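You operate a simulated robot arm through the tools that you are given. There is no shell and no other tool. Be economical: measure what you need, move in short steps, check, and stop when the job is done.

The job below is to be done with a simulated robot arm. You get a single attempt, and the scene is never put back.

Task
Tighten the yellow screw, then the blue screw, at 10 N m.
Fine: set the torque dial first, one run each with the brown driver, driver back in the brown holder.
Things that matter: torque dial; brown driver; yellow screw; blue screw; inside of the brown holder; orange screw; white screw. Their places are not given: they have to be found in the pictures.

The check looks at the end state, three seconds after you hand in, the way a careful person would. Anything else that was tipped, shoved, dropped, spilled or broken makes it a failure.

Robot
A 6-joint arm with a two-finger parallel gripper, fixed in place. Base frame: the origin is at the foot of the arm, x ahead of it, y to its left, z up; the work surface is at about z = 64. Lengths are in cm, angles in rad, forces in N, time in s.
With the tool pointing down near the work surface it reaches from about 20 to 66 cm from the base axis. Its first joint turns from -1.152 to 1.152 rad. Payload 2.9 kg.
The tool frame sits at the grasp point between the pads (the TCP): z along the fingers, y along the line on which they close. The tips reach 3 cm beyond it. The gripper opens to 11 cm. The fingers are 2 cm wide and 1 cm thick; the gripper's body (4.8 by 11.2 cm) begins 5.5 cm behind the TCP.
Orientation is that of the tool frame in the base frame, as a unit quaternion [x, y, z, w]. With the fingers straight down and closing along the base's y, the tool's x points along the base's -x, its y along +y and its z along -z.

Tools
- The arm moves only by the tool jog_arm. Its argument "series" is a list of rows, each a list of 3 entries, a list of its own where there are three numbers: the gripper command, from -1 (fully open) to 1 (shut), values between in proportion, then the shift along the tool's x, y, z in cm, then the turn, a rotation vector about the tool's x, y, z in rad. In form: [[fingers, [tx, ty, tz], [rx, ry, rz]], ...]. A call has 1 to 20 rows; each row shifts and turns the commanded pose from where the row before left it, along the tool's axes as they then stand. Rows are played at 5 a second. More than 5 cm and 0.15 rad between two rows, or a gripper value outside its range, and nothing of the call is played. A pose out of reach is approached as far as the arm can. The call stops where the force on the tool passes 40 N (or 10 N more than at its start, if that is more) or the arm is blocked; 0.2 s more then pass. The fingers move at their own pace (about 10.8 cm/s each) and stop on an object; they squeeze with about 23 N. The grip force told is the motor's: it shows also when the fingers shut on nothing. Time passes only in rows, and 0.2 s behind the last, so rows that do not move let the fingers close. It gives the time, the measured TCP pose, the force on the tool (base axes), the opening and the grip force at its end, in the units of the frame above (readings bear some noise).
- Cameras (640 x 400 px; columns grow to the right, rows downward): "scene" is fixed at [5.96, 41.85, 139.43]; the picture's right is [-0.90, -0.44, 0.00], its down [-0.21, 0.42, -0.88] and it looks along [0.39, -0.79, -0.47] (base axes); focal length 324 px, centre (320, 200). "wrist" rides on the gripper at [-3.6, 0, -5.7] in the tool frame; the picture's right is [0.00, -1.00, 0.00], its down [0.97, 0.00, -0.24] and it looks along [0.24, 0.00, 0.97] (tool axes); focal length 218 px, centre (320, 200).
- capture(camera): a new picture of that camera. The clock stands still meanwhile.
- locate(camera, pixels): for up to 12 pixels [column, row] of the newest picture of that camera ("zoom" is the newest enlarged one), the place [x, y, z] in the base frame of the surface seen there, good to about 0.2 cm. The clock stands still meanwhile.
- zoom(camera, box): a new picture of the part [left, top, right, bottom] of that camera's present view, enlarged. The clock stands still meanwhile.
- hand_in(): hands the job in; it is judged then, once.

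Keep the steps short. Do not move on a guess: measure, check each grasp and each placing, and mend mistakes. In all there are 80 turns and 46 pictures (those below and enlarged ones count). Leave the gripper open and the arm clear of the work at the hand-in unless told otherwise, and finish with a single line.

The tools are called after "Call:" as a command line: name --argument value ..., lists and objects as JSON in quotes. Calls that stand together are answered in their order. jog_arm: Moves the arm, as the interface text tells. Its arguments: {"type":"object","properties":{"series":{"type":"array","items":{"type":"array"}}},"required":["series"]} The other tools are called the same way: capture (camera) takes a picture; locate (camera, pixels) gives the place of the surface under pixels of a picture; zoom (camera, box) takes an enlarged picture of a part of a camera's view; hand_in () hands the job in.

At the start:

```text
time: 0.0
ee_pos: [27.1, -30.81, 106.06]
tool_rot: [0.0, 1.0, 0.0, 0.0]
force: [-0.7, 0.6, -0.4]
grip_width: 10.98
grip_force: 0.0
```

scene: 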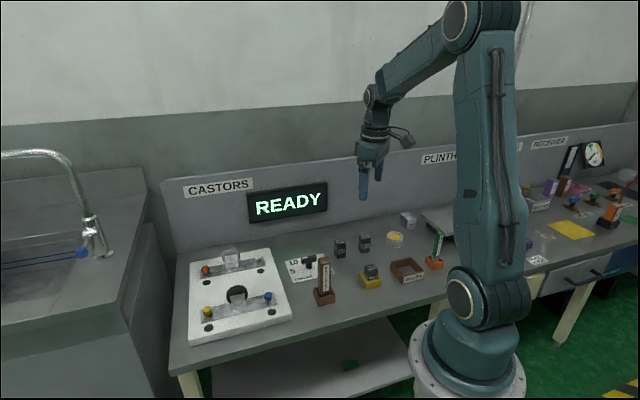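
wrist: 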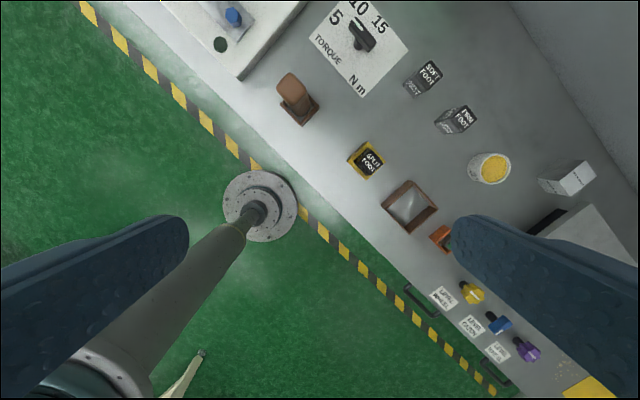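

I see the work plate with screws at left, the dial card near (305,268), and a brown driver in its holder near (325,280). I'll enlarge these areas first.

Call:
zoom --camera "scene" --box '[170, 230, 350, 350]'

Call:
zoom --camera "scene" --box '[270, 220, 390, 310]'

Call:
zoom --camera "wrist" --box '[190, 0, 430, 150]'

```text
3.33 times, centred on (260, 290) of scene
```

zoom: 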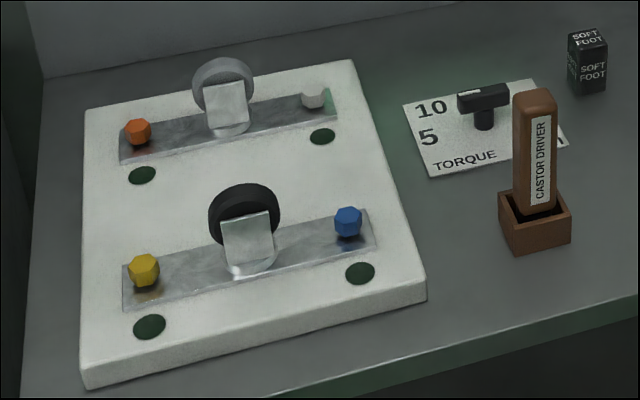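

```text
4.44 times, centred on (330, 265) of scene
```

zoom: 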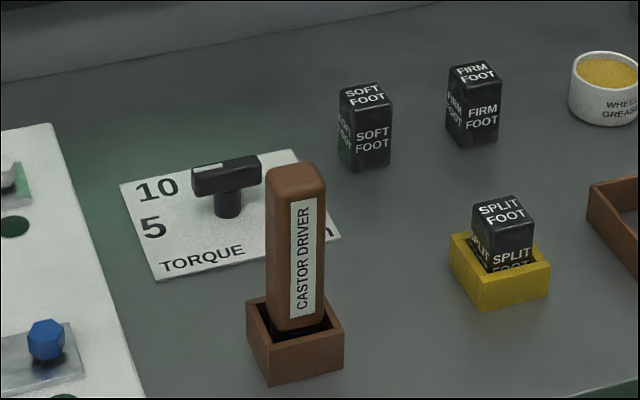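

```text
2.67 times, centred on (310, 75) of wrist
```

zoom: 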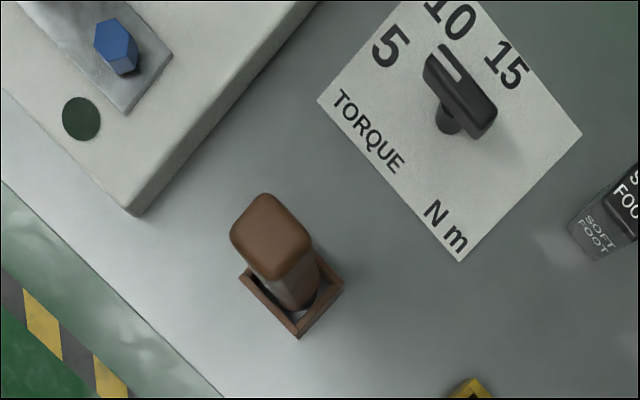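

The dial's white mark end lies near 10 in the wrist view, and I need to measure it. I'll locate the main things in the wrist enlargement, then others in the scene view.

Call:
locate --camera "zoom" --pixels '[[270, 225], [253, 268], [299, 333], [340, 285], [442, 55], [487, 125], [460, 85], [390, 45], [450, 18], [505, 65], [448, 125], [115, 40]]'

Call:
locate --camera "scene" --pixels '[[208, 311], [268, 295], [205, 269], [258, 258], [236, 284], [233, 250], [238, 293], [325, 258], [340, 240], [365, 236]]'

```text
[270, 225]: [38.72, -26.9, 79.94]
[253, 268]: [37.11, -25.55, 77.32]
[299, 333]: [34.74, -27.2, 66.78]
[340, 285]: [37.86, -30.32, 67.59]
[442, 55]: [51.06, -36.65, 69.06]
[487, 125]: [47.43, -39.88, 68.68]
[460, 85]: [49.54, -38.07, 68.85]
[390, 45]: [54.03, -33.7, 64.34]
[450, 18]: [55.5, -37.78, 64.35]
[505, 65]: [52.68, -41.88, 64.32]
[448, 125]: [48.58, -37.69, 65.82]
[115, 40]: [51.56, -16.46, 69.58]
```

```text
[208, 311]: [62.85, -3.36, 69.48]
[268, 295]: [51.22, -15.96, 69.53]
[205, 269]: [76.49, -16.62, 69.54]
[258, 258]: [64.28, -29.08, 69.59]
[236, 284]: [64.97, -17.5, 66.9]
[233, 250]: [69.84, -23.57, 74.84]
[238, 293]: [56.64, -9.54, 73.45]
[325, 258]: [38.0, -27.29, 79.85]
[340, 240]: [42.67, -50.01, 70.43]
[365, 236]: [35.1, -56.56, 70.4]
```

The pointer seems to stand on 5 (bar along about 42°). The numbers sit at about 43° for 5, 4° for 10 and -47° for 15 around the dial stem. I'll move above the dial at a safe height to view it from straight above.

Call:
jog_arm --series '[[-1, [-2.78, -0.92, 2.2], [0, 0, 0]], [-1, [-2.78, -0.92, 2.2], [0, 0, 0]], [-1, [-2.78, -0.92, 2.2], [0, 0, 0]], [-1, [-2.78, -0.92, 2.2], [0, 0, 0]], [-1, [-2.78, -0.92, 2.2], [0, 0, 0]], [-1, [-2.78, -0.92, 2.2], [0, 0, 0]], [-1, [-2.78, -0.92, 2.2], [0, 0, 0]], [-1, [-2.78, -0.92, 2.2], [0, 0, 0]], [-1, [0, 0, 0], [0, 0, 0]]]'

Call:
capture --camera "wrist"

```text
time: 2.0
ee_pos: [49.5, -37.91, 88.38]
tool_rot: [0.0, 1.0, -0.001, -0.001]
force: [0.3, 0.7, -0.7]
grip_width: 11.01
grip_force: 0.1
```

```text
40 pictures are left
```

wrist: 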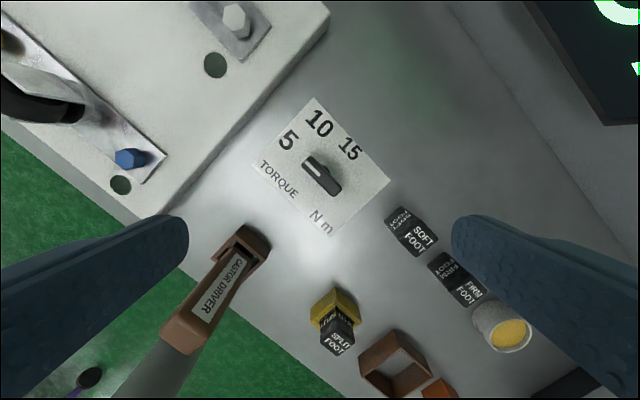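

Call:
zoom --camera "wrist" --box '[240, 90, 400, 240]'

```text
2.67 times, centred on (320, 165) of wrist
```

zoom: 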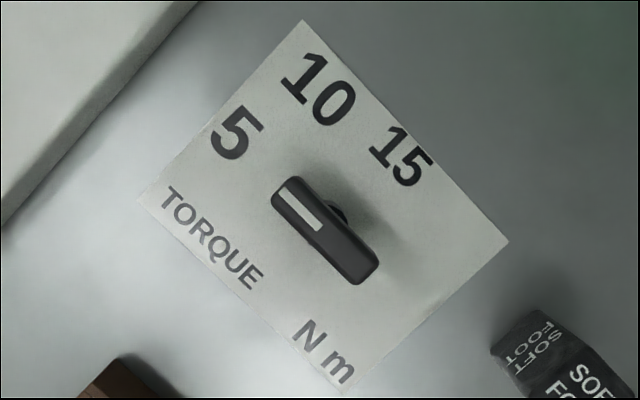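

Now the bar with its white mark on the upper-left half is clear. I'll measure its ends and the numbers.

Call:
locate --camera "zoom" --pixels '[[286, 192], [364, 272], [302, 180], [274, 204], [377, 256], [352, 283], [325, 232], [236, 133], [318, 90], [400, 157], [343, 215], [302, 20]]'

Call:
locate --camera "wrist" --pixels '[[236, 18], [131, 158], [215, 65], [121, 185]]'

```text
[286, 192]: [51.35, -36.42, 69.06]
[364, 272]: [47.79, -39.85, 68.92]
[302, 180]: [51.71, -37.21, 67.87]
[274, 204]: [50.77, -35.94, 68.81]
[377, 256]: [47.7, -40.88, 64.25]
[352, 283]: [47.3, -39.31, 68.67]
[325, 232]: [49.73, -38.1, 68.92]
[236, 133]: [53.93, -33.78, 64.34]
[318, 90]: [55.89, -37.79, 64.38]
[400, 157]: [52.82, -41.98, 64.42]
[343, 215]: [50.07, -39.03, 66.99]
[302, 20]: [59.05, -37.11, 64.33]
```

```text
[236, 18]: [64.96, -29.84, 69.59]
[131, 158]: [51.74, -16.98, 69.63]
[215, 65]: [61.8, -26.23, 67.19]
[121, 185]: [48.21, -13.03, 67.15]
```

The bar's middle is at (49.6, -38.1), its top at z = 69, and it points at 44° (on 5). The 10 lies near 1–3°. I'll turn the tool so the fingers close across the bar, lower to about z = 78, and check.

Call:
jog_arm --series '[[-0.1, [0, 0, 1.7], [0, 0, -0.128]], [-0.1, [0, 0, 1.7], [0, 0, -0.128]], [-0.1, [0, 0, 1.7], [0, 0, -0.128]], [-0.1, [0, 0, 1.7], [0, 0, -0.128]], [-0.1, [0, 0, 1.7], [0, 0, -0.128]], [-0.1, [0, 0, 1.7], [0, 0, -0.128]], [-0.1, [0, 0, 0], [0, 0, 0]], [-0.1, [0, 0, 0], [0, 0, 0]]]'

Call:
capture --camera "wrist"

```text
time: 3.8
ee_pos: [49.26, -38.38, 78.33]
tool_rot: [-0.375, 0.927, 0.001, 0.0]
force: [-0.8, 0.2, 0.3]
grip_width: 6.06
grip_force: 0.0
```

```text
38 pictures are left
```

wrist: 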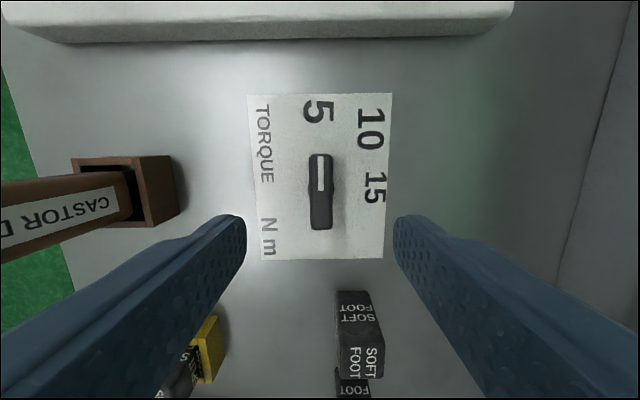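

The fingers straddle the bar evenly and 5/10/15 sit at 0/45/90° from the pointer. I'll lower to TCP z ≈ 69.4 and then shut the fingers gently on the bar.

Call:
jog_arm --series '[[-0.1, [-0.25, 0, 3], [0, 0, 0]], [-0.1, [0, 0, 3], [0, 0, 0]], [-0.1, [0, 0, 1.5], [0, 0, 0]], [-0.1, [0, 0, 1.3], [0, 0, 0]], [-0.1, [0, 0, 0], [0, 0, 0]], [1, [0, 0, 0], [0, 0, 0]], [1, [0, 0, 0], [0, 0, 0]], [1, [0, 0, 0], [0, 0, 0]]]'

```text
time: 5.6
ee_pos: [49.68, -38.06, 69.52]
tool_rot: [-0.375, 0.927, -0.002, 0.002]
force: [12.9, -13.1, -12.1]
grip_width: 1.69
grip_force: 44.9
```

The bar is gripped at 1.7 cm opening. I'll turn it about 44° clockwise from above (+tool z) towards 10.

Call:
jog_arm --series '[[1, [0, 0, 0], [0, 0, 0.1]], [1, [0, 0, 0], [0, 0, 0.1]], [1, [0, 0, 0], [0, 0, 0.1]], [1, [0, 0, 0], [0, 0, 0.1]], [1, [0, 0, 0], [0, 0, 0.1]], [1, [0, 0, 0], [0, 0, 0.1]], [1, [0, 0, 0], [0, 0, 0.1]], [1, [0, 0, 0], [0, 0, 0.07]], [1, [0, 0, 0], [0, 0, 0]]]'

Call:
capture --camera "scene"

```text
time: 7.6
ee_pos: [49.67, -38.11, 69.57]
tool_rot: [0.003, 1.0, -0.003, 0.003]
force: [8.4, -30.6, 3.1]
grip_width: 1.7
grip_force: 44.5
```

```text
37 pictures are left
```

scene: 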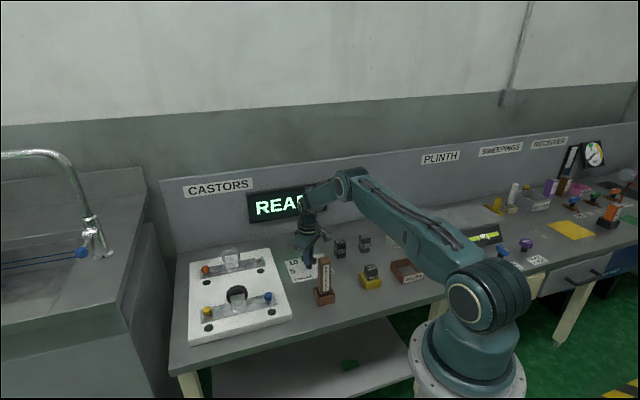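

The turn is done. I'll open the fingers and rise straight up, then view the dial.

Call:
jog_arm --series '[[-0.1, [0, 0, 0], [0, 0, 0]], [-0.1, [0, 0, 0], [0, 0, 0]], [-0.1, [0, 0, 0], [0, 0, 0]], [-0.1, [0, 0, -2], [0, 0, 0]], [-0.1, [0, 0, -4], [0, 0, 0]], [-0.1, [0, 0, -4], [0, 0, 0]], [-0.1, [0, 0, -4], [0, 0, 0]], [-0.1, [0, 0, -4], [0, 0, 0]], [-0.1, [0, 0, 0], [0, 0, 0]]]'

Call:
zoom --camera "wrist" --box '[240, 90, 400, 240]'

```text
time: 9.6
ee_pos: [49.95, -37.95, 87.57]
tool_rot: [0.001, 1.0, 0.0, 0.001]
force: [-1.0, 0.1, 0.2]
grip_width: 6.04
grip_force: 0.0
```

```text
2.67 times, centred on (320, 165) of wrist
```

zoom: 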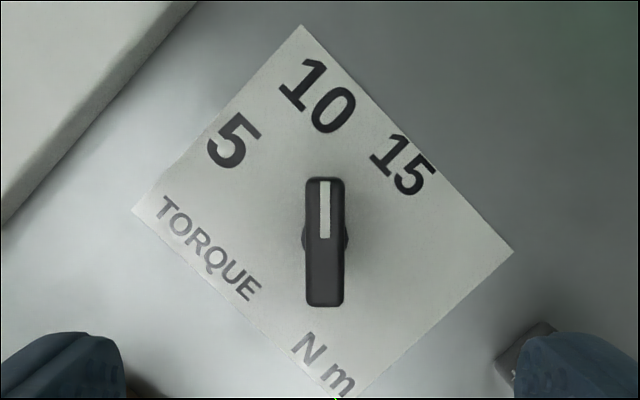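

The pointer now points straight at 10. Next, the driver at about (38.2, -27). I'll move above it with the tool turned to the holder's sides, and look.

Call:
jog_arm --series '[[-0.1, [0, 0, -4], [0, 0, 0]], [-0.1, [2.9, 2.75, 0], [0, 0, 0]], [-0.1, [2.9, 2.75, 0], [0, 0, 0]], [-0.1, [2.9, 2.75, 0], [0, 0, 0]], [-0.1, [2.9, 2.75, 0], [0, 0, 0]], [-0.1, [0, 0, 0], [0, 0, -0.13]], [-0.1, [0, 0, 0], [0, 0, -0.13]], [-0.1, [0, 0, 0], [0, 0, -0.13]], [-0.1, [0, 0, 0], [0, 0, -0.13]], [-0.1, [0, 0, 0], [0, 0, -0.13]], [-0.1, [0, 0, 0], [0, 0, -0.12]], [-0.1, [0, 0, 0], [0, 0, 0]]]'

Call:
capture --camera "wrist"

```text
time: 12.2
ee_pos: [38.17, -26.85, 91.41]
tool_rot: [-0.376, 0.927, 0.0, 0.0]
force: [-0.3, -0.3, 1.2]
grip_width: 6.06
grip_force: 0.0
```

```text
35 pictures are left
```

wrist: 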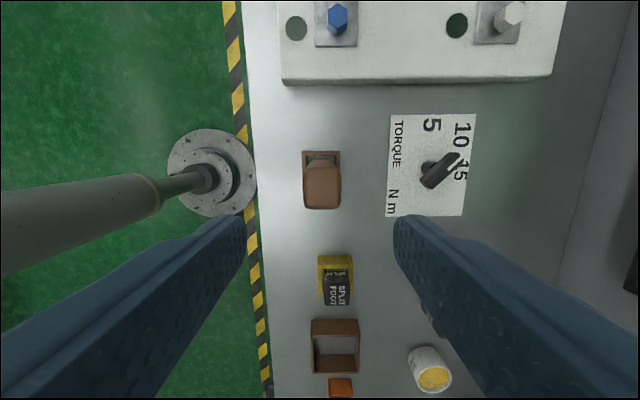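

The driver's top shows at about (322,187), squared with the view. I'll enlarge it to measure its edges.

Call:
zoom --camera "wrist" --box '[280, 140, 376, 220]'

```text
5.00 times, centred on (328, 180) of wrist
```

zoom: 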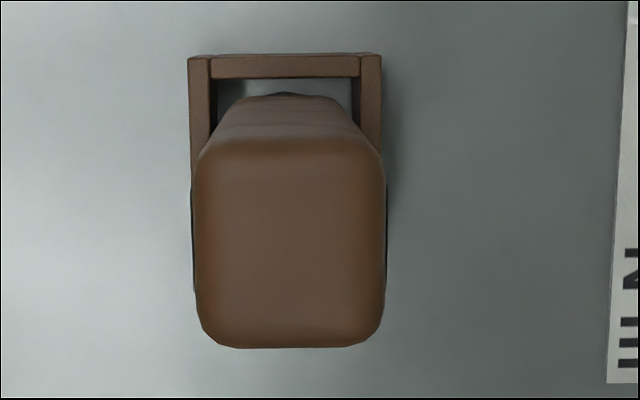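

Call:
locate --camera "zoom" --pixels '[[290, 245], [205, 245], [375, 245], [290, 160], [290, 340], [195, 65], [375, 62], [285, 65], [215, 160], [365, 160], [215, 335], [365, 335]]'

```text
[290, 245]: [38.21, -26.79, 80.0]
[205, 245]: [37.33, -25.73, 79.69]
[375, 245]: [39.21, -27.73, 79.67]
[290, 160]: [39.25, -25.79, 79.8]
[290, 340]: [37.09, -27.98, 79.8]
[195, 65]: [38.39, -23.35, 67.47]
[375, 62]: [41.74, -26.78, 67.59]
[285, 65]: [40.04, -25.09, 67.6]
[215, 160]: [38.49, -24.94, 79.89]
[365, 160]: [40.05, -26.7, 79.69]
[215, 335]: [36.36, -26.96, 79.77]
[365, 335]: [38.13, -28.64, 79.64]
```

The driver is centred on (38.2, -26.85), about 3 cm wide with its top at z = 80, standing upright in the holder. The TCP is right above it. I'll descend to z ≈ 75.8 and grip.

Call:
jog_arm --series '[[-0.1, [0, 0, 4], [0, 0, 0]], [-0.1, [0, 0, 4], [0, 0, 0]], [-0.1, [0, 0, 3], [0, 0, 0]], [-0.1, [0, 0, 2.5], [0, 0, 0]], [-0.1, [0, 0, 2.1], [0, 0, 0]], [-0.1, [0, 0, 0], [0, 0, 0]], [1, [0, 0, 0], [0, 0, 0]], [1, [0, 0, 0], [0, 0, 0]], [1, [0, 0, 0], [0, 0, 0]]]'

```text
time: 14.2
ee_pos: [37.88, -26.86, 75.64]
tool_rot: [-0.375, 0.927, 0.0, -0.001]
force: [1.1, -1.1, 0.5]
grip_width: 3.18
grip_force: 22.6
```

It is gripped at 3.18 cm, with low side forces. I'll lift it straight up 12 cm and check.

Call:
jog_arm --series '[[1, [0, 0, -1], [0, 0, 0]], [1, [0, 0, -2], [0, 0, 0]], [1, [0, 0, -3], [0, 0, 0]], [1, [0, 0, -3], [0, 0, 0]], [1, [0, 0, -3], [0, 0, 0]], [1, [0, 0, 0], [0, 0, 0]]]'

Call:
zoom --camera "scene" --box '[180, 180, 380, 320]'

```text
time: 15.6
ee_pos: [38.01, -26.83, 88.01]
tool_rot: [-0.375, 0.927, 0.0, 0.0]
force: [0.8, -0.1, -3.4]
grip_width: 3.17
grip_force: 22.9
```

```text
2.86 times, centred on (280, 250) of scene
```

zoom: 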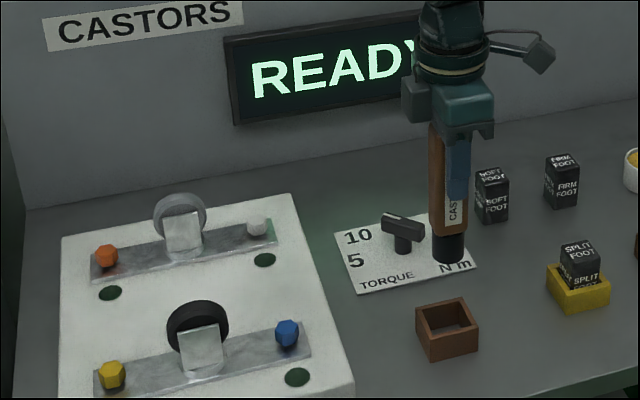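

The driver hangs clear with a black socket at its lower end. I'll measure the socket's end and the inside of the holder.

Call:
locate --camera "zoom" --pixels '[[449, 258], [449, 240], [436, 255], [463, 255], [445, 325], [112, 366], [287, 325], [105, 375], [292, 342], [450, 200]]'

Call:
zoom --camera "scene" --box '[190, 280, 290, 330]'

```text
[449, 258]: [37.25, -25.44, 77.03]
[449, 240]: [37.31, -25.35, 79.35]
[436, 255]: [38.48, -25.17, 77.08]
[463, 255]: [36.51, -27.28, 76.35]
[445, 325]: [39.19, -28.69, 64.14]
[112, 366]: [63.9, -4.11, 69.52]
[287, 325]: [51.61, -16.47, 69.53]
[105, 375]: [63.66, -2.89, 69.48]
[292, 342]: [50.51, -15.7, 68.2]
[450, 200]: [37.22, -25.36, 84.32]
```

```text
6.40 times, centred on (240, 305) of scene
```

zoom: 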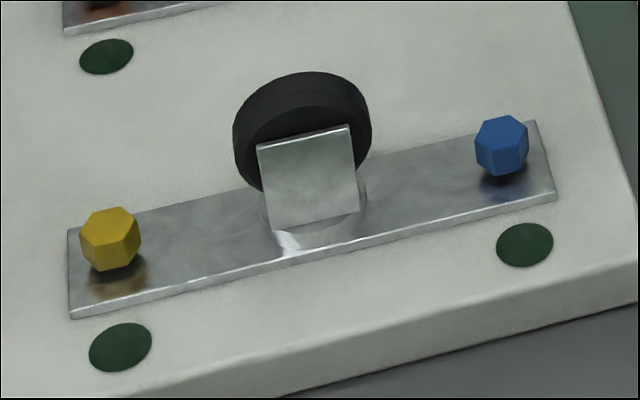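

The socket end is about 11.6 cm below the TCP, and the screw heads' tops are at z ≈ 69.5. I'll rise a little, move 8 cm towards the plate along the row of screws, and look with the wrist camera for exact centres.

Call:
jog_arm --series '[[1, [0, 0, -4], [0, 0, 0]], [1, [-4, 0, 0], [0, 0, 0]], [1, [-4, 0, 0], [0, 0, 0]], [1, [0, 0, 0], [0, 0, 0]]]'

Call:
capture --camera "wrist"

```text
time: 16.6
ee_pos: [43.85, -20.98, 91.92]
tool_rot: [-0.375, 0.927, 0.0, 0.0]
force: [-0.2, 0.8, -4.0]
grip_width: 3.17
grip_force: 23.2
```

```text
31 pictures are left
```

wrist: 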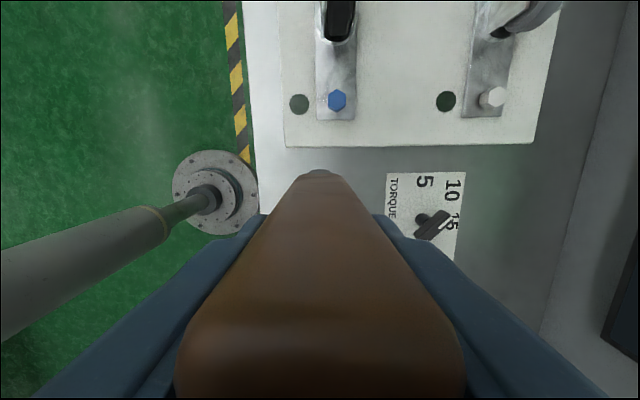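

Blue is at (337,99). I'll enlarge it to measure its head centre.

Call:
zoom --camera "wrist" --box '[304, 80, 368, 120]'

```text
10.00 times, centred on (336, 100) of wrist
```

zoom: 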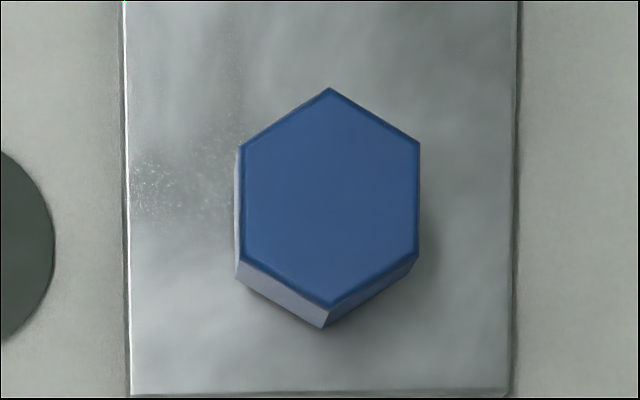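

Call:
locate --camera "zoom" --pixels '[[330, 195], [330, 100], [330, 295], [246, 200], [412, 200], [160, 300], [320, 370]]'

Call:
jog_arm --series '[[1, [-4, 0, 0], [0, 0, 0]], [1, [-4, 0, 0], [0, 0, 0]], [1, [-4, 0, 0], [0, 0, 0]], [1, [-4, 0, 0], [0, 0, 0]], [1, [0, 0, 0], [0, 0, 0]]]'

Call:
capture --camera "wrist"

```text
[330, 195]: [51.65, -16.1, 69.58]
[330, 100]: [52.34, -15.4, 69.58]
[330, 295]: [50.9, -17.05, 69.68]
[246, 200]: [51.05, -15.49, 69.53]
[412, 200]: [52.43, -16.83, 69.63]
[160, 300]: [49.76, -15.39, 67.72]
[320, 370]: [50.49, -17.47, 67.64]
```

```text
time: 17.8
ee_pos: [55.15, -10.15, 91.79]
tool_rot: [-0.374, 0.927, 0.0, 0.001]
force: [0.4, 0.1, -3.6]
grip_width: 3.19
grip_force: 23.4
```

```text
29 pictures are left
```

wrist: 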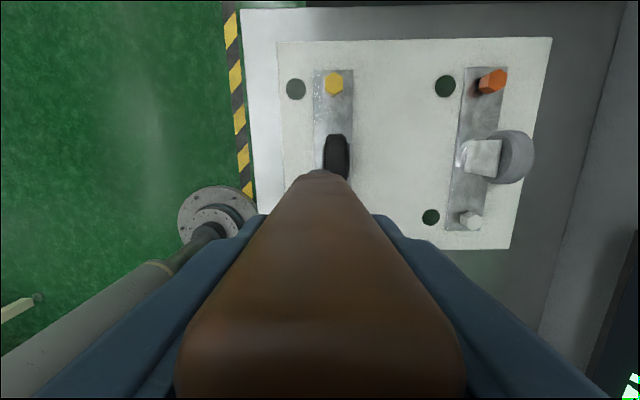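

Blue's centre is (51.67, -16.16). Now I'll measure yellow at (334,83).

Call:
zoom --camera "wrist" --box '[302, 63, 366, 103]'

```text
10.00 times, centred on (334, 83) of wrist
```

zoom: 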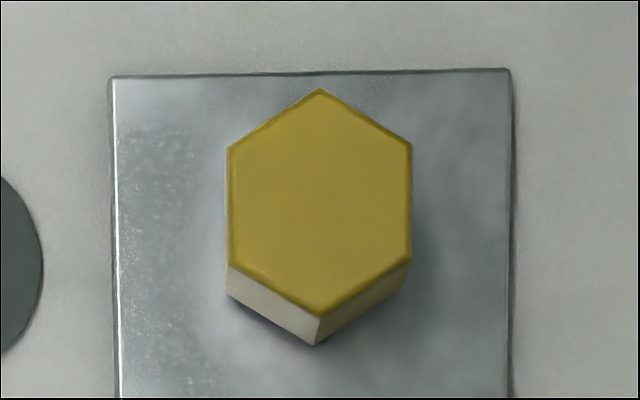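

Call:
locate --camera "zoom" --pixels '[[320, 203], [320, 100], [320, 308], [237, 205], [405, 205], [160, 200], [470, 200]]'

```text
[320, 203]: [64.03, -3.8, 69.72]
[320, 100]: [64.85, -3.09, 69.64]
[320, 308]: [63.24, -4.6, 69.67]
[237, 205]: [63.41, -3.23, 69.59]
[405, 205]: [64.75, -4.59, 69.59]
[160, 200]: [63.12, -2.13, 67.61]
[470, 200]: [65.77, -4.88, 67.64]
```

Yellow's centre is (64.05, -3.86). I'll move above it at the same height and read the pose.

Call:
jog_arm --series '[[1, [-3.6, -0.55, 0], [0, 0, 0]], [1, [-3.6, -0.55, 0], [0, 0, 0]], [1, [-3.57, -0.56, 0], [0, 0, 0]], [1, [0, 0, 0], [0, 0, 0]], [1, [0, 0, 0], [0, 0, 0]]]'

Call:
jog_arm --series '[[1, [0, 0, 0], [0, 0, 0]]]'

Call:
jog_arm --series '[[1, [0, 0, 0], [0, 0, 0]]]'

Call:
jog_arm --series '[[1, [0, 0, 0], [0, 0, 0]]]'

Call:
zoom --camera "scene" --box '[170, 210, 310, 340]'

```text
time: 19.0
ee_pos: [64.16, -3.93, 91.81]
tool_rot: [-0.375, 0.927, 0.001, 0.0]
force: [-0.3, 0.8, -3.7]
grip_width: 3.21
grip_force: 23.2
```

```text
time: 19.4
ee_pos: [64.16, -3.98, 91.8]
tool_rot: [-0.374, 0.927, 0.0, 0.0]
force: [-0.9, 0.9, -4.6]
grip_width: 3.19
grip_force: 23.2
```

```text
time: 19.8
ee_pos: [64.06, -3.92, 91.79]
tool_rot: [-0.374, 0.927, 0.0, 0.0]
force: [0.3, -0.4, -4.0]
grip_width: 3.17
grip_force: 23.0
```

```text
time: 20.2
ee_pos: [64.16, -3.99, 91.74]
tool_rot: [-0.375, 0.927, 0.0, 0.0]
force: [0.0, -0.1, -3.8]
grip_width: 3.17
grip_force: 22.9
```

```text
3.08 times, centred on (240, 275) of scene
```

zoom: 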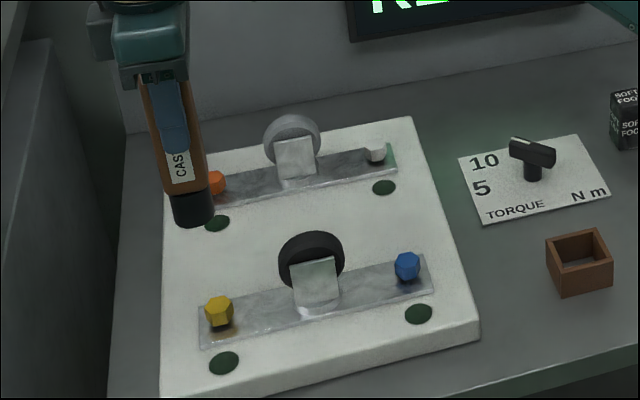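

The TCP is within 0.13 cm of the yellow's centre. I'll correct that, descend to leave about 1 cm of gap, and check from the side.

Call:
jog_arm --series '[[1, [0, 0.13, 3], [0, 0, 0]], [1, [0, 0, 3], [0, 0, 0]], [1, [0, 0, 2], [0, 0, 0]], [1, [0, 0, 1.3], [0, 0, 0]], [1, [0, 0, 0], [0, 0, 0]], [1, [0, 0, 0], [0, 0, 0]]]'

Call:
zoom --camera "scene" --box '[180, 260, 260, 330]'

Call:
capture --camera "wrist"

```text
time: 21.6
ee_pos: [63.83, -3.83, 82.51]
tool_rot: [-0.375, 0.927, 0.001, -0.001]
force: [1.2, 0.0, -5.0]
grip_width: 3.2
grip_force: 23.4
```

```text
5.71 times, centred on (220, 295) of scene
```

zoom: 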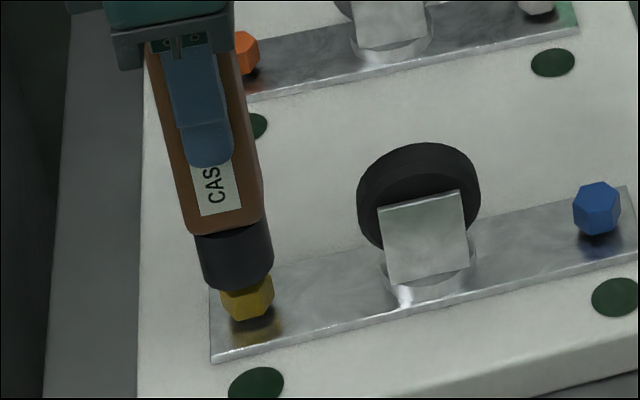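

```text
25 pictures are left
```

wrist: 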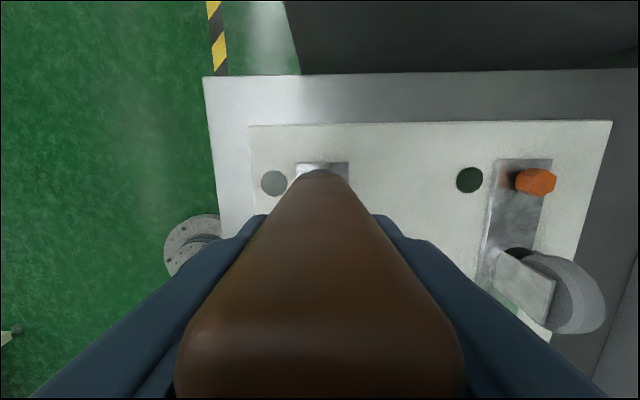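

The socket is in line above the yellow head with about a 1 cm gap. I'll lower slowly to contact, watching the force.

Call:
jog_arm --series '[[1, [0, 0, 0], [0, 0, 0]]]'

Call:
jog_arm --series '[[1, [0, 0, 0.4], [0, 0, 0]], [1, [0, 0, 0.3], [0, 0, 0]], [1, [0, 0, 0], [0, 0, 0]]]'

Call:
jog_arm --series '[[1, [0, 0, 0.2], [0, 0, 0]], [1, [0, 0, 0.2], [0, 0, 0]], [1, [0, 0, 0], [0, 0, 0]]]'

```text
time: 22.0
ee_pos: [63.74, -3.76, 82.46]
tool_rot: [-0.375, 0.927, 0.001, 0.0]
force: [-0.3, 0.4, -4.2]
grip_width: 3.17
grip_force: 22.9
```

```text
time: 22.8
ee_pos: [63.9, -3.84, 81.87]
tool_rot: [-0.374, 0.927, 0.0, 0.001]
force: [-0.2, 0.0, -4.3]
grip_width: 3.2
grip_force: 22.7
```

```text
time: 23.6
ee_pos: [64.1, -3.91, 81.52]
tool_rot: [-0.375, 0.927, -0.001, 0.0]
force: [0.8, -0.5, -5.0]
grip_width: 3.19
grip_force: 23.3
```

Position is good and there is no contact yet. I'll keep lowering.

Call:
jog_arm --series '[[1, [-0.08, 0, 0.2], [0, 0, 0]], [1, [0, 0, 0.2], [0, 0, 0]], [1, [0, 0, 0], [0, 0, 0]]]'

Call:
zoom --camera "scene" --box '[180, 180, 340, 330]'

```text
time: 24.4
ee_pos: [64.11, -3.97, 81.2]
tool_rot: [-0.375, 0.927, 0.0, 0.0]
force: [-6.1, 0.3, 12.5]
grip_width: 3.18
grip_force: 22.8
```

```text
2.67 times, centred on (260, 255) of scene
```

zoom: 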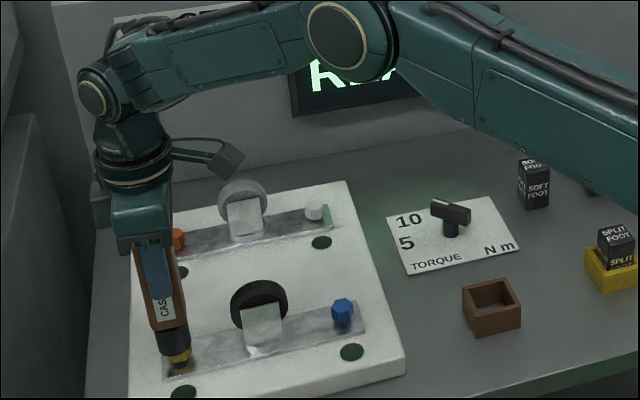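

Contact: the force rose by about 17 N at TCP z = 81.2. I'll hold still and see whether the screw runs down.

Call:
jog_arm --series '[[1, [0, 0, 0], [0, 0, 0]], [1, [0, 0, 0], [0, 0, 0]], [1, [0, 0, 0], [0, 0, 0]], [1, [0, 0, 0], [0, 0, 0]], [1, [0, 0, 0], [0, 0, 0]]]'

Call:
zoom --camera "scene" --box '[200, 170, 400, 320]'

```text
time: 25.6
ee_pos: [64.17, -3.8, 81.2]
tool_rot: [-0.375, 0.927, 0.0, 0.001]
force: [-5.3, 2.8, 21.1]
grip_width: 3.17
grip_force: 23.0
```

```text
2.67 times, centred on (300, 245) of scene
```

zoom: 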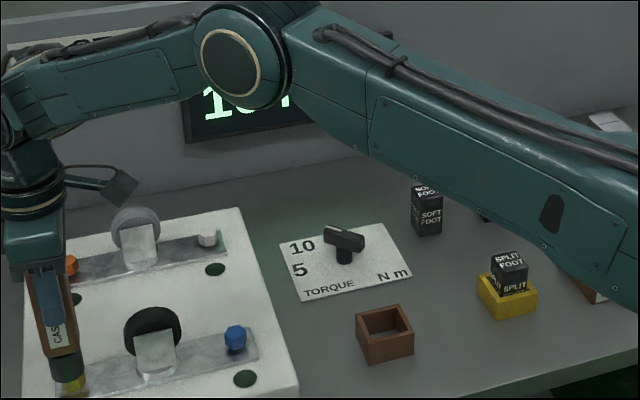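

The display has changed to "10…", so a run has been registered at 10. I'll look closer at the display.

Call:
zoom --camera "scene" --box '[240, 180, 340, 230]'

```text
6.40 times, centred on (290, 205) of scene
```

zoom: 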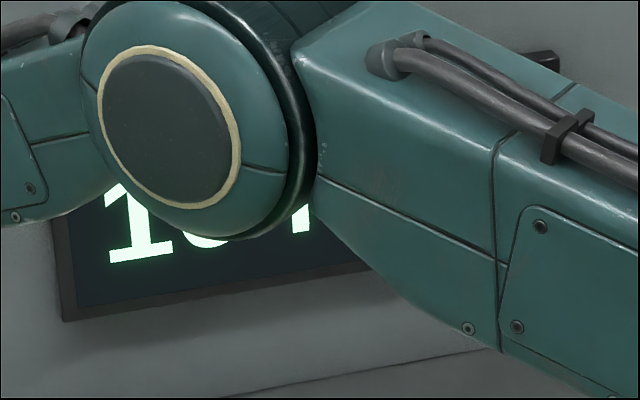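

The display shows "10 N…", so the target torque was reached. I'll lift straight off and read the whole display.

Call:
jog_arm --series '[[1, [0, 0, -0.5], [0, 0, 0]], [1, [0, 0, -1], [0, 0, 0]], [1, [0, 0, -2.5], [0, 0, 0]], [1, [0, 0, -3.5], [0, 0, 0]], [1, [0, 0, -3.5], [0, 0, 0]], [1, [0, 0, 0], [0, 0, 0]]]'

Call:
capture --camera "scene"

```text
time: 27.0
ee_pos: [64.07, -3.84, 92.19]
tool_rot: [-0.375, 0.927, 0.0, 0.0]
force: [0.0, -0.5, -4.1]
grip_width: 3.2
grip_force: 23.1
```

```text
21 pictures are left
```

scene: 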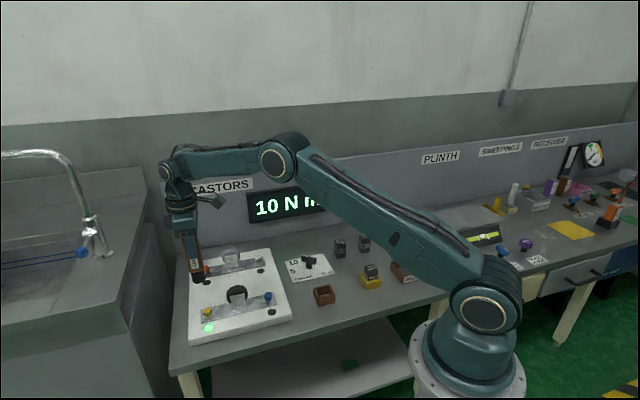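

The display reads "10 N m" and the green lamp beside yellow is lit. Now I'll move over blue at (51.67, -16.16) at this height.

Call:
jog_arm --series '[[1, [3.5, -0.04, 0], [0, 0, 0]], [1, [3.5, -0.04, 0], [0, 0, 0]], [1, [3.5, -0.04, 0], [0, 0, 0]], [1, [3.5, -0.04, 0], [0, 0, 0]], [1, [3.45, -0.04, 0], [0, 0, 0]], [1, [0, 0, 0], [0, 0, 0]], [1, [0, 0, 0], [0, 0, 0]]]'

Call:
jog_arm --series '[[1, [0, 0, 0], [0, 0, 0]]]'

Call:
jog_arm --series '[[1, [0, 0, 0], [0, 0, 0]]]'

```text
time: 28.6
ee_pos: [51.38, -16.08, 92.25]
tool_rot: [-0.375, 0.927, 0.0, 0.0]
force: [-0.6, 0.3, -4.0]
grip_width: 3.16
grip_force: 22.8
```

```text
time: 29.0
ee_pos: [51.41, -16.07, 92.33]
tool_rot: [-0.374, 0.927, 0.0, -0.001]
force: [0.5, 0.1, -4.2]
grip_width: 3.21
grip_force: 22.5
```

```text
time: 29.4
ee_pos: [51.39, -16.05, 92.23]
tool_rot: [-0.375, 0.927, 0.0, 0.0]
force: [-0.1, 0.5, -4.5]
grip_width: 3.19
grip_force: 23.4
```

The error is about 0.25 cm. I'll correct most of it, descend to leave about a 1 cm gap, and check.

Call:
jog_arm --series '[[1, [-0.1, -0.17, 3], [0, 0, 0]], [1, [0, 0, 3], [0, 0, 0]], [1, [0, 0, 2.5], [0, 0, 0]], [1, [0, 0, 1.2], [0, 0, 0]], [1, [0, 0, 0], [0, 0, 0]], [1, [0, 0, 0], [0, 0, 0]]]'

Call:
jog_arm --series '[[1, [0, 0, 0], [0, 0, 0]]]'

Call:
zoom --camera "scene" --box '[220, 250, 310, 330]'

```text
time: 30.8
ee_pos: [51.7, -16.13, 82.42]
tool_rot: [-0.375, 0.927, 0.0, 0.0]
force: [0.4, 0.2, -3.9]
grip_width: 3.2
grip_force: 22.9
```

```text
time: 31.2
ee_pos: [51.68, -16.21, 82.6]
tool_rot: [-0.375, 0.927, 0.0, 0.0]
force: [0.6, -0.5, -4.5]
grip_width: 3.2
grip_force: 22.8
```

```text
5.00 times, centred on (265, 290) of scene
```

zoom: 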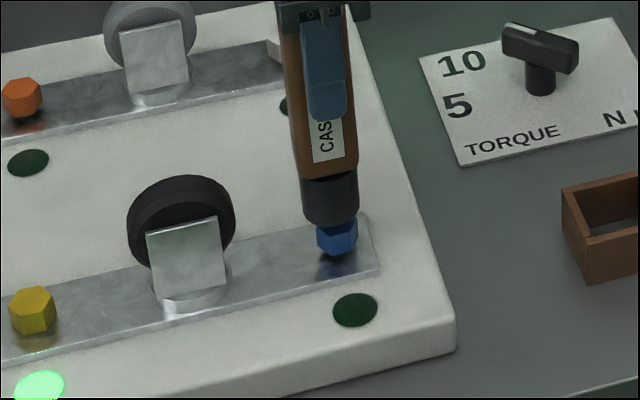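

The socket is in line over blue. I'll lower slowly to the same contact height (about 81.2).

Call:
jog_arm --series '[[1, [0, 0, 0.4], [0, 0, 0]], [1, [0, 0, 0.3], [0, 0, 0]], [1, [0, 0, 0.2], [0, 0, 0]], [1, [0, 0, 0], [0, 0, 0]]]'

Call:
jog_arm --series '[[1, [0, 0, 0.2], [0, 0, 0]], [1, [0, 0, 0.2], [0, 0, 0]], [1, [0, 0, 0], [0, 0, 0]]]'

```text
time: 32.2
ee_pos: [51.69, -16.13, 81.63]
tool_rot: [-0.374, 0.927, 0.0, 0.0]
force: [-0.3, -0.2, -4.3]
grip_width: 3.15
grip_force: 23.5
```

```text
time: 33.0
ee_pos: [51.9, -16.12, 81.15]
tool_rot: [-0.374, 0.927, 0.0, 0.0]
force: [-3.5, 1.4, 7.4]
grip_width: 3.18
grip_force: 23.4
```

Contact has begun (about 11 N). I'll press another 0.1 cm and hold for about a second, as with yellow.

Call:
jog_arm --series '[[1, [0, 0, 0.1], [0, 0, 0]], [1, [0, 0, 0], [0, 0, 0]], [1, [0, 0, 0], [0, 0, 0]], [1, [0, 0, 0], [0, 0, 0]], [1, [0, 0, 0], [0, 0, 0]], [1, [0, 0, 0], [0, 0, 0]]]'

Call:
zoom --camera "scene" --box '[180, 170, 360, 330]'

```text
time: 34.4
ee_pos: [51.88, -16.17, 81.02]
tool_rot: [-0.374, 0.927, -0.002, 0.002]
force: [2.0, 0.2, 20.8]
grip_width: 3.22
grip_force: 23.0
```

```text
2.50 times, centred on (270, 250) of scene
```

zoom: 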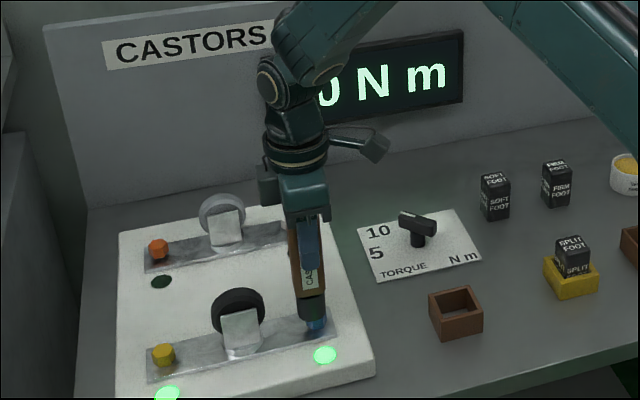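

The lamp beside blue is lit as well and the display shows "10 N m". I'll lift off and return along the commanded path to above the holder.

Call:
jog_arm --series '[[1, [0, 0, -0.5], [0, 0, 0]], [1, [0, 0, -1.5], [0, 0, 0]], [1, [0, 0, -3], [0, 0, 0]], [1, [0, 0, -3], [0, 0, 0]], [1, [0, 0, -3], [0, 0, 0]], [1, [3.5, 0.38, 0], [0, 0, 0]], [1, [3.5, 0.38, 0], [0, 0, 0]], [1, [3.5, 0.38, 0], [0, 0, 0]], [1, [3.5, 0.38, 0], [0, 0, 0]], [1, [3.5, 0.38, 0], [0, 0, 0]], [1, [0, 0, 0], [0, 0, 0]], [1, [0, 0, 0], [0, 0, 0]]]'

Call:
jog_arm --series '[[1, [0, 0, 0], [0, 0, 0]]]'

Call:
zoom --camera "scene" --box '[180, 170, 360, 330]'

```text
time: 37.0
ee_pos: [37.94, -27.21, 91.74]
tool_rot: [-0.375, 0.927, -0.001, 0.0]
force: [-1.2, -0.4, -3.2]
grip_width: 3.17
grip_force: 23.3
```

```text
time: 37.4
ee_pos: [38.01, -27.18, 91.65]
tool_rot: [-0.374, 0.927, 0.0, 0.0]
force: [0.5, -0.3, -4.1]
grip_width: 3.19
grip_force: 23.7
```

```text
2.50 times, centred on (270, 250) of scene
```

zoom: 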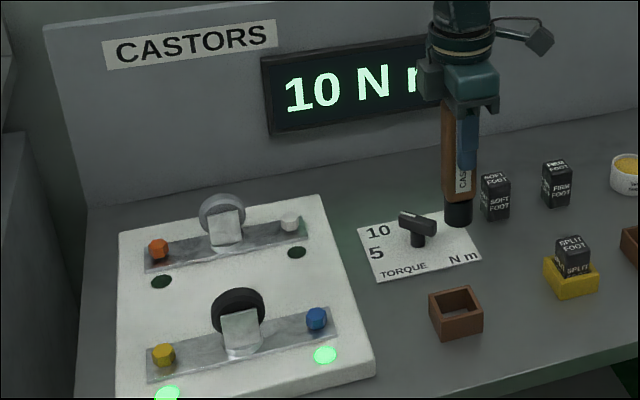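

Both lamps are on. Before lowering, I'll measure the empty holder again in a close view.

Call:
zoom --camera "scene" --box '[305, 275, 345, 315]'

```text
10.00 times, centred on (325, 295) of scene
```

zoom: 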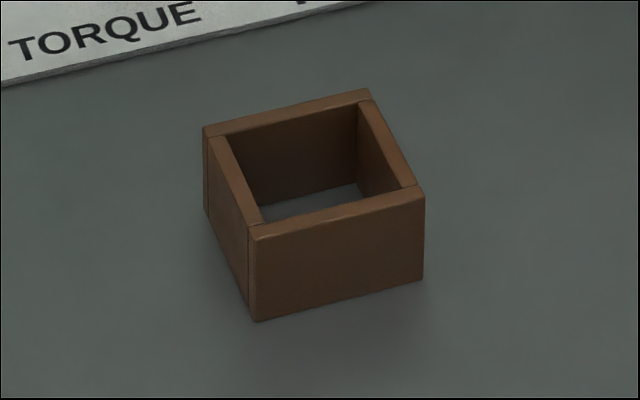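

Call:
locate --camera "zoom" --pixels '[[217, 135], [366, 97], [410, 188], [258, 232], [292, 115], [335, 210], [238, 180], [387, 143], [320, 200]]'

Call:
jog_arm --series '[[1, [0, 0, 0], [0, 0, 0]]]'

```text
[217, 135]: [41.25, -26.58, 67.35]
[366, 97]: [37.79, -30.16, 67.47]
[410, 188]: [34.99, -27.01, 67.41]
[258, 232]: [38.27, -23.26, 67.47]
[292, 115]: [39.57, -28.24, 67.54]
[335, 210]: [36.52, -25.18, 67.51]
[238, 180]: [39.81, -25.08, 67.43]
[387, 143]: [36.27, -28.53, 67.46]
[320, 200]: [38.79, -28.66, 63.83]
```

```text
time: 37.8
ee_pos: [37.93, -27.18, 91.73]
tool_rot: [-0.375, 0.927, -0.001, 0.0]
force: [-0.3, -0.1, -4.4]
grip_width: 3.18
grip_force: 22.9
```

The holder's centre is about (38.1, -26.8); the TCP reads about 0.4 cm off. I'll correct part of it, lower until the socket is just above the rim, and look.

Call:
jog_arm --series '[[1, [-0.25, 0.12, 3], [0, 0, 0]], [1, [0, 0, 4], [0, 0, 0]], [1, [0, 0, 3], [0, 0, 0]], [1, [0, 0, 1.3], [0, 0, 0]], [1, [0, 0, 0], [0, 0, 0]], [1, [0, 0, 0], [0, 0, 0]]]'

Call:
jog_arm --series '[[1, [0, 0, 0], [0, 0, 0]]]'

Call:
zoom --camera "scene" --box '[300, 255, 350, 315]'

Call:
capture --camera "wrist"

```text
time: 39.2
ee_pos: [38.2, -26.58, 80.47]
tool_rot: [-0.375, 0.927, 0.001, 0.0]
force: [0.6, 0.4, -4.1]
grip_width: 3.19
grip_force: 23.1
```

```text
time: 39.6
ee_pos: [38.13, -26.57, 80.55]
tool_rot: [-0.374, 0.927, 0.001, 0.0]
force: [-0.3, 0.5, -3.5]
grip_width: 3.17
grip_force: 22.7
```

```text
6.67 times, centred on (325, 285) of scene
```

zoom: 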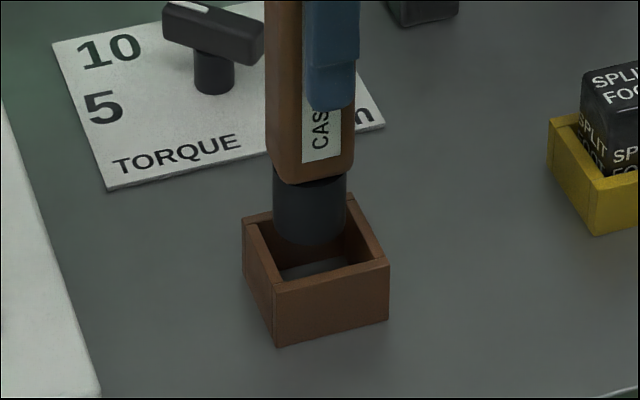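

```text
15 pictures are left
```

wrist: 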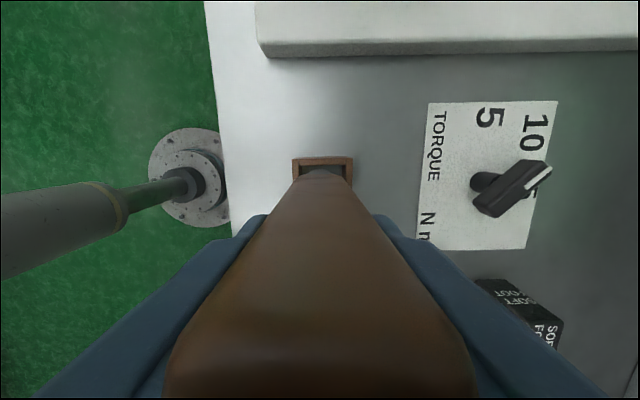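

The socket is just above the rim. I'll measure the socket's outline to check its centring.

Call:
locate --camera "zoom" --pixels '[[309, 238], [278, 228], [342, 228], [309, 210], [280, 200], [340, 200], [316, 275], [262, 255], [370, 228]]'

```text
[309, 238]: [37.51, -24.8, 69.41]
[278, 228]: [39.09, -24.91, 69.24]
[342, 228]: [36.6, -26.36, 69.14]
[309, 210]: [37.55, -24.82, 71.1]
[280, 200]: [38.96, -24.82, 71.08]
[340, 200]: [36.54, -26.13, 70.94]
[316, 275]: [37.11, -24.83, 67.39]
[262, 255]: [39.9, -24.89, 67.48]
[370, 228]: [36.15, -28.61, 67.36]
```

The socket centre is about (38.2, -26.4) against the holder's (38.05, -26.76), so my last correction was too much. I'll take it back and enter slowly with force checks.

Call:
jog_arm --series '[[1, [0.28, -0.13, 0], [0, 0, 0]], [1, [0, 0, 0], [0, 0, 0]], [1, [0, 0, 0], [0, 0, 0]]]'

Call:
zoom --camera "scene" --box '[300, 255, 350, 315]'

```text
time: 40.4
ee_pos: [37.94, -26.87, 80.57]
tool_rot: [-0.374, 0.927, 0.0, 0.0]
force: [0.6, -0.5, -4.6]
grip_width: 3.18
grip_force: 23.1
```

```text
6.67 times, centred on (325, 285) of scene
```

zoom: 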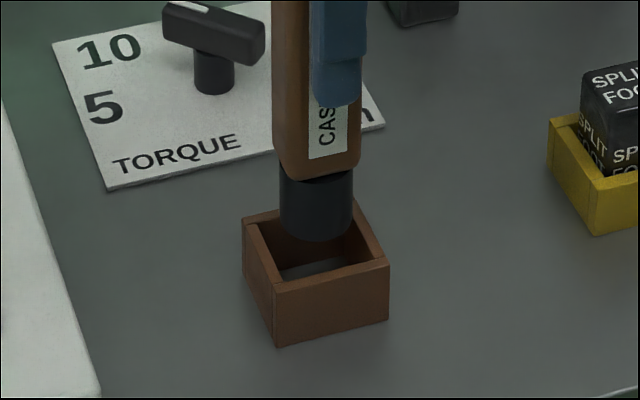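

It is now centred in the picture (socket column 316, holder centre about 316). I'll lower 1.8 cm so the socket just enters, and read the force.

Call:
jog_arm --series '[[1, [0, 0, 0.6], [0, 0, 0]], [1, [0, 0, 0.6], [0, 0, 0]], [1, [0, 0, 0.6], [0, 0, 0]], [1, [0, 0, 0], [0, 0, 0]]]'

Call:
zoom --camera "scene" --box '[300, 255, 350, 315]'

```text
time: 41.4
ee_pos: [37.96, -26.84, 78.71]
tool_rot: [-0.375, 0.927, 0.0, 0.0]
force: [0.7, -0.3, -3.8]
grip_width: 3.21
grip_force: 23.1
```

```text
6.67 times, centred on (325, 285) of scene
```

zoom: 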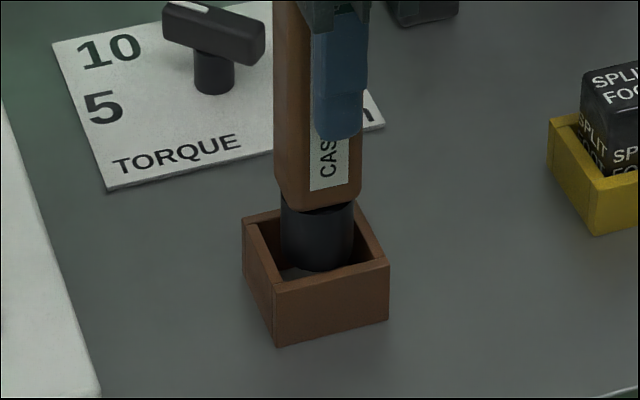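

The socket is inside the rim with no contact force. I'll keep lowering gently towards the floor (TCP about 75.8).

Call:
jog_arm --series '[[1, [0, 0, 0.6], [0, 0, 0]], [1, [0, 0, 0.6], [0, 0, 0]], [1, [0, 0, 0.6], [0, 0, 0]], [1, [0, 0, 0.5], [0, 0, 0]], [1, [0, 0, 0.3], [0, 0, 0]], [1, [0, 0, 0], [0, 0, 0]]]'

```text
time: 42.8
ee_pos: [37.93, -27.04, 76.24]
tool_rot: [-0.375, 0.927, -0.001, 0.0]
force: [-0.8, 0.0, -4.2]
grip_width: 3.2
grip_force: 22.2
```

Call:
jog_arm --series '[[1, [0, 0, 0.2], [0, 0, 0]], [1, [0, 0, 0.1], [0, 0, 0]], [1, [0, 0, 0], [0, 0, 0]]]'

```text
time: 43.6
ee_pos: [38.06, -27.02, 76.02]
tool_rot: [-0.374, 0.927, 0.0, 0.0]
force: [-0.7, 0.2, -3.0]
grip_width: 3.18
grip_force: 22.2
```

No contact yet. I'll lower in 0.1 cm steps until the weight is taken up.

Call:
jog_arm --series '[[1, [0, 0, 0.1], [0, 0, 0]], [1, [0, 0, 0.1], [0, 0, 0]], [1, [0, 0, 0], [0, 0, 0]]]'

Call:
jog_arm --series '[[1, [0, 0, 0.1], [0, 0, 0]], [1, [0, 0, 0], [0, 0, 0]]]'

```text
time: 44.4
ee_pos: [38.02, -27.02, 75.56]
tool_rot: [-0.374, 0.928, 0.0, 0.0]
force: [0.4, -0.2, -4.3]
grip_width: 3.21
grip_force: 23.2
```

```text
time: 45.0
ee_pos: [37.95, -27.05, 75.5]
tool_rot: [-0.375, 0.927, 0.001, 0.001]
force: [-0.3, 0.3, -4.0]
grip_width: 3.19
grip_force: 23.2
```

Call:
jog_arm --series '[[1, [0, 0, 0.1], [0, 0, 0]], [1, [0, 0, 0.1], [0, 0, 0]], [1, [0, 0, 0], [0, 0, 0]]]'

Call:
zoom --camera "scene" --box '[300, 235, 350, 315]'

```text
time: 45.8
ee_pos: [37.96, -26.98, 75.53]
tool_rot: [-0.374, 0.927, 0.0, 0.0]
force: [0.3, 0.3, -4.4]
grip_width: 3.18
grip_force: 22.6
```

```text
5.00 times, centred on (325, 275) of scene
```

zoom: 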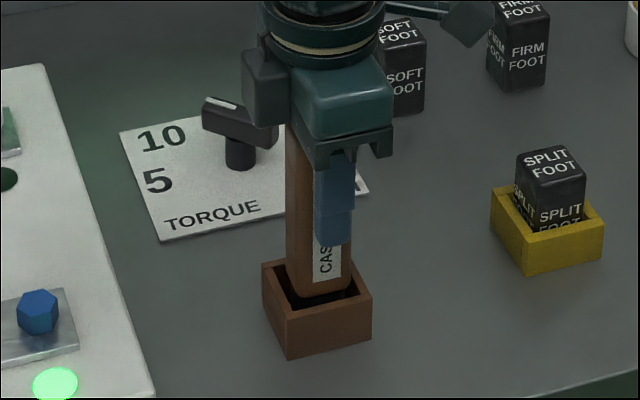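

The driver is upright and nearly seated. I'll continue down in small steps until the weight comes off.

Call:
jog_arm --series '[[1, [0, 0, 0.1], [0, 0, 0]], [1, [0, 0, 0.1], [0, 0, 0]], [1, [0, 0, 0], [0, 0, 0]]]'

Call:
jog_arm --series '[[1, [0, 0, 0.1], [0, 0, 0]], [1, [0, 0, 0], [0, 0, 0]]]'

```text
time: 46.6
ee_pos: [37.99, -27.03, 75.33]
tool_rot: [-0.375, 0.927, -0.002, 0.001]
force: [-4.2, 3.1, 21.8]
grip_width: 3.16
grip_force: 23.2
```

```text
time: 47.2
ee_pos: [38.0, -26.97, 75.23]
tool_rot: [-0.375, 0.927, -0.001, 0.0]
force: [-1.7, 3.6, 21.6]
grip_width: 3.21
grip_force: 23.3
```

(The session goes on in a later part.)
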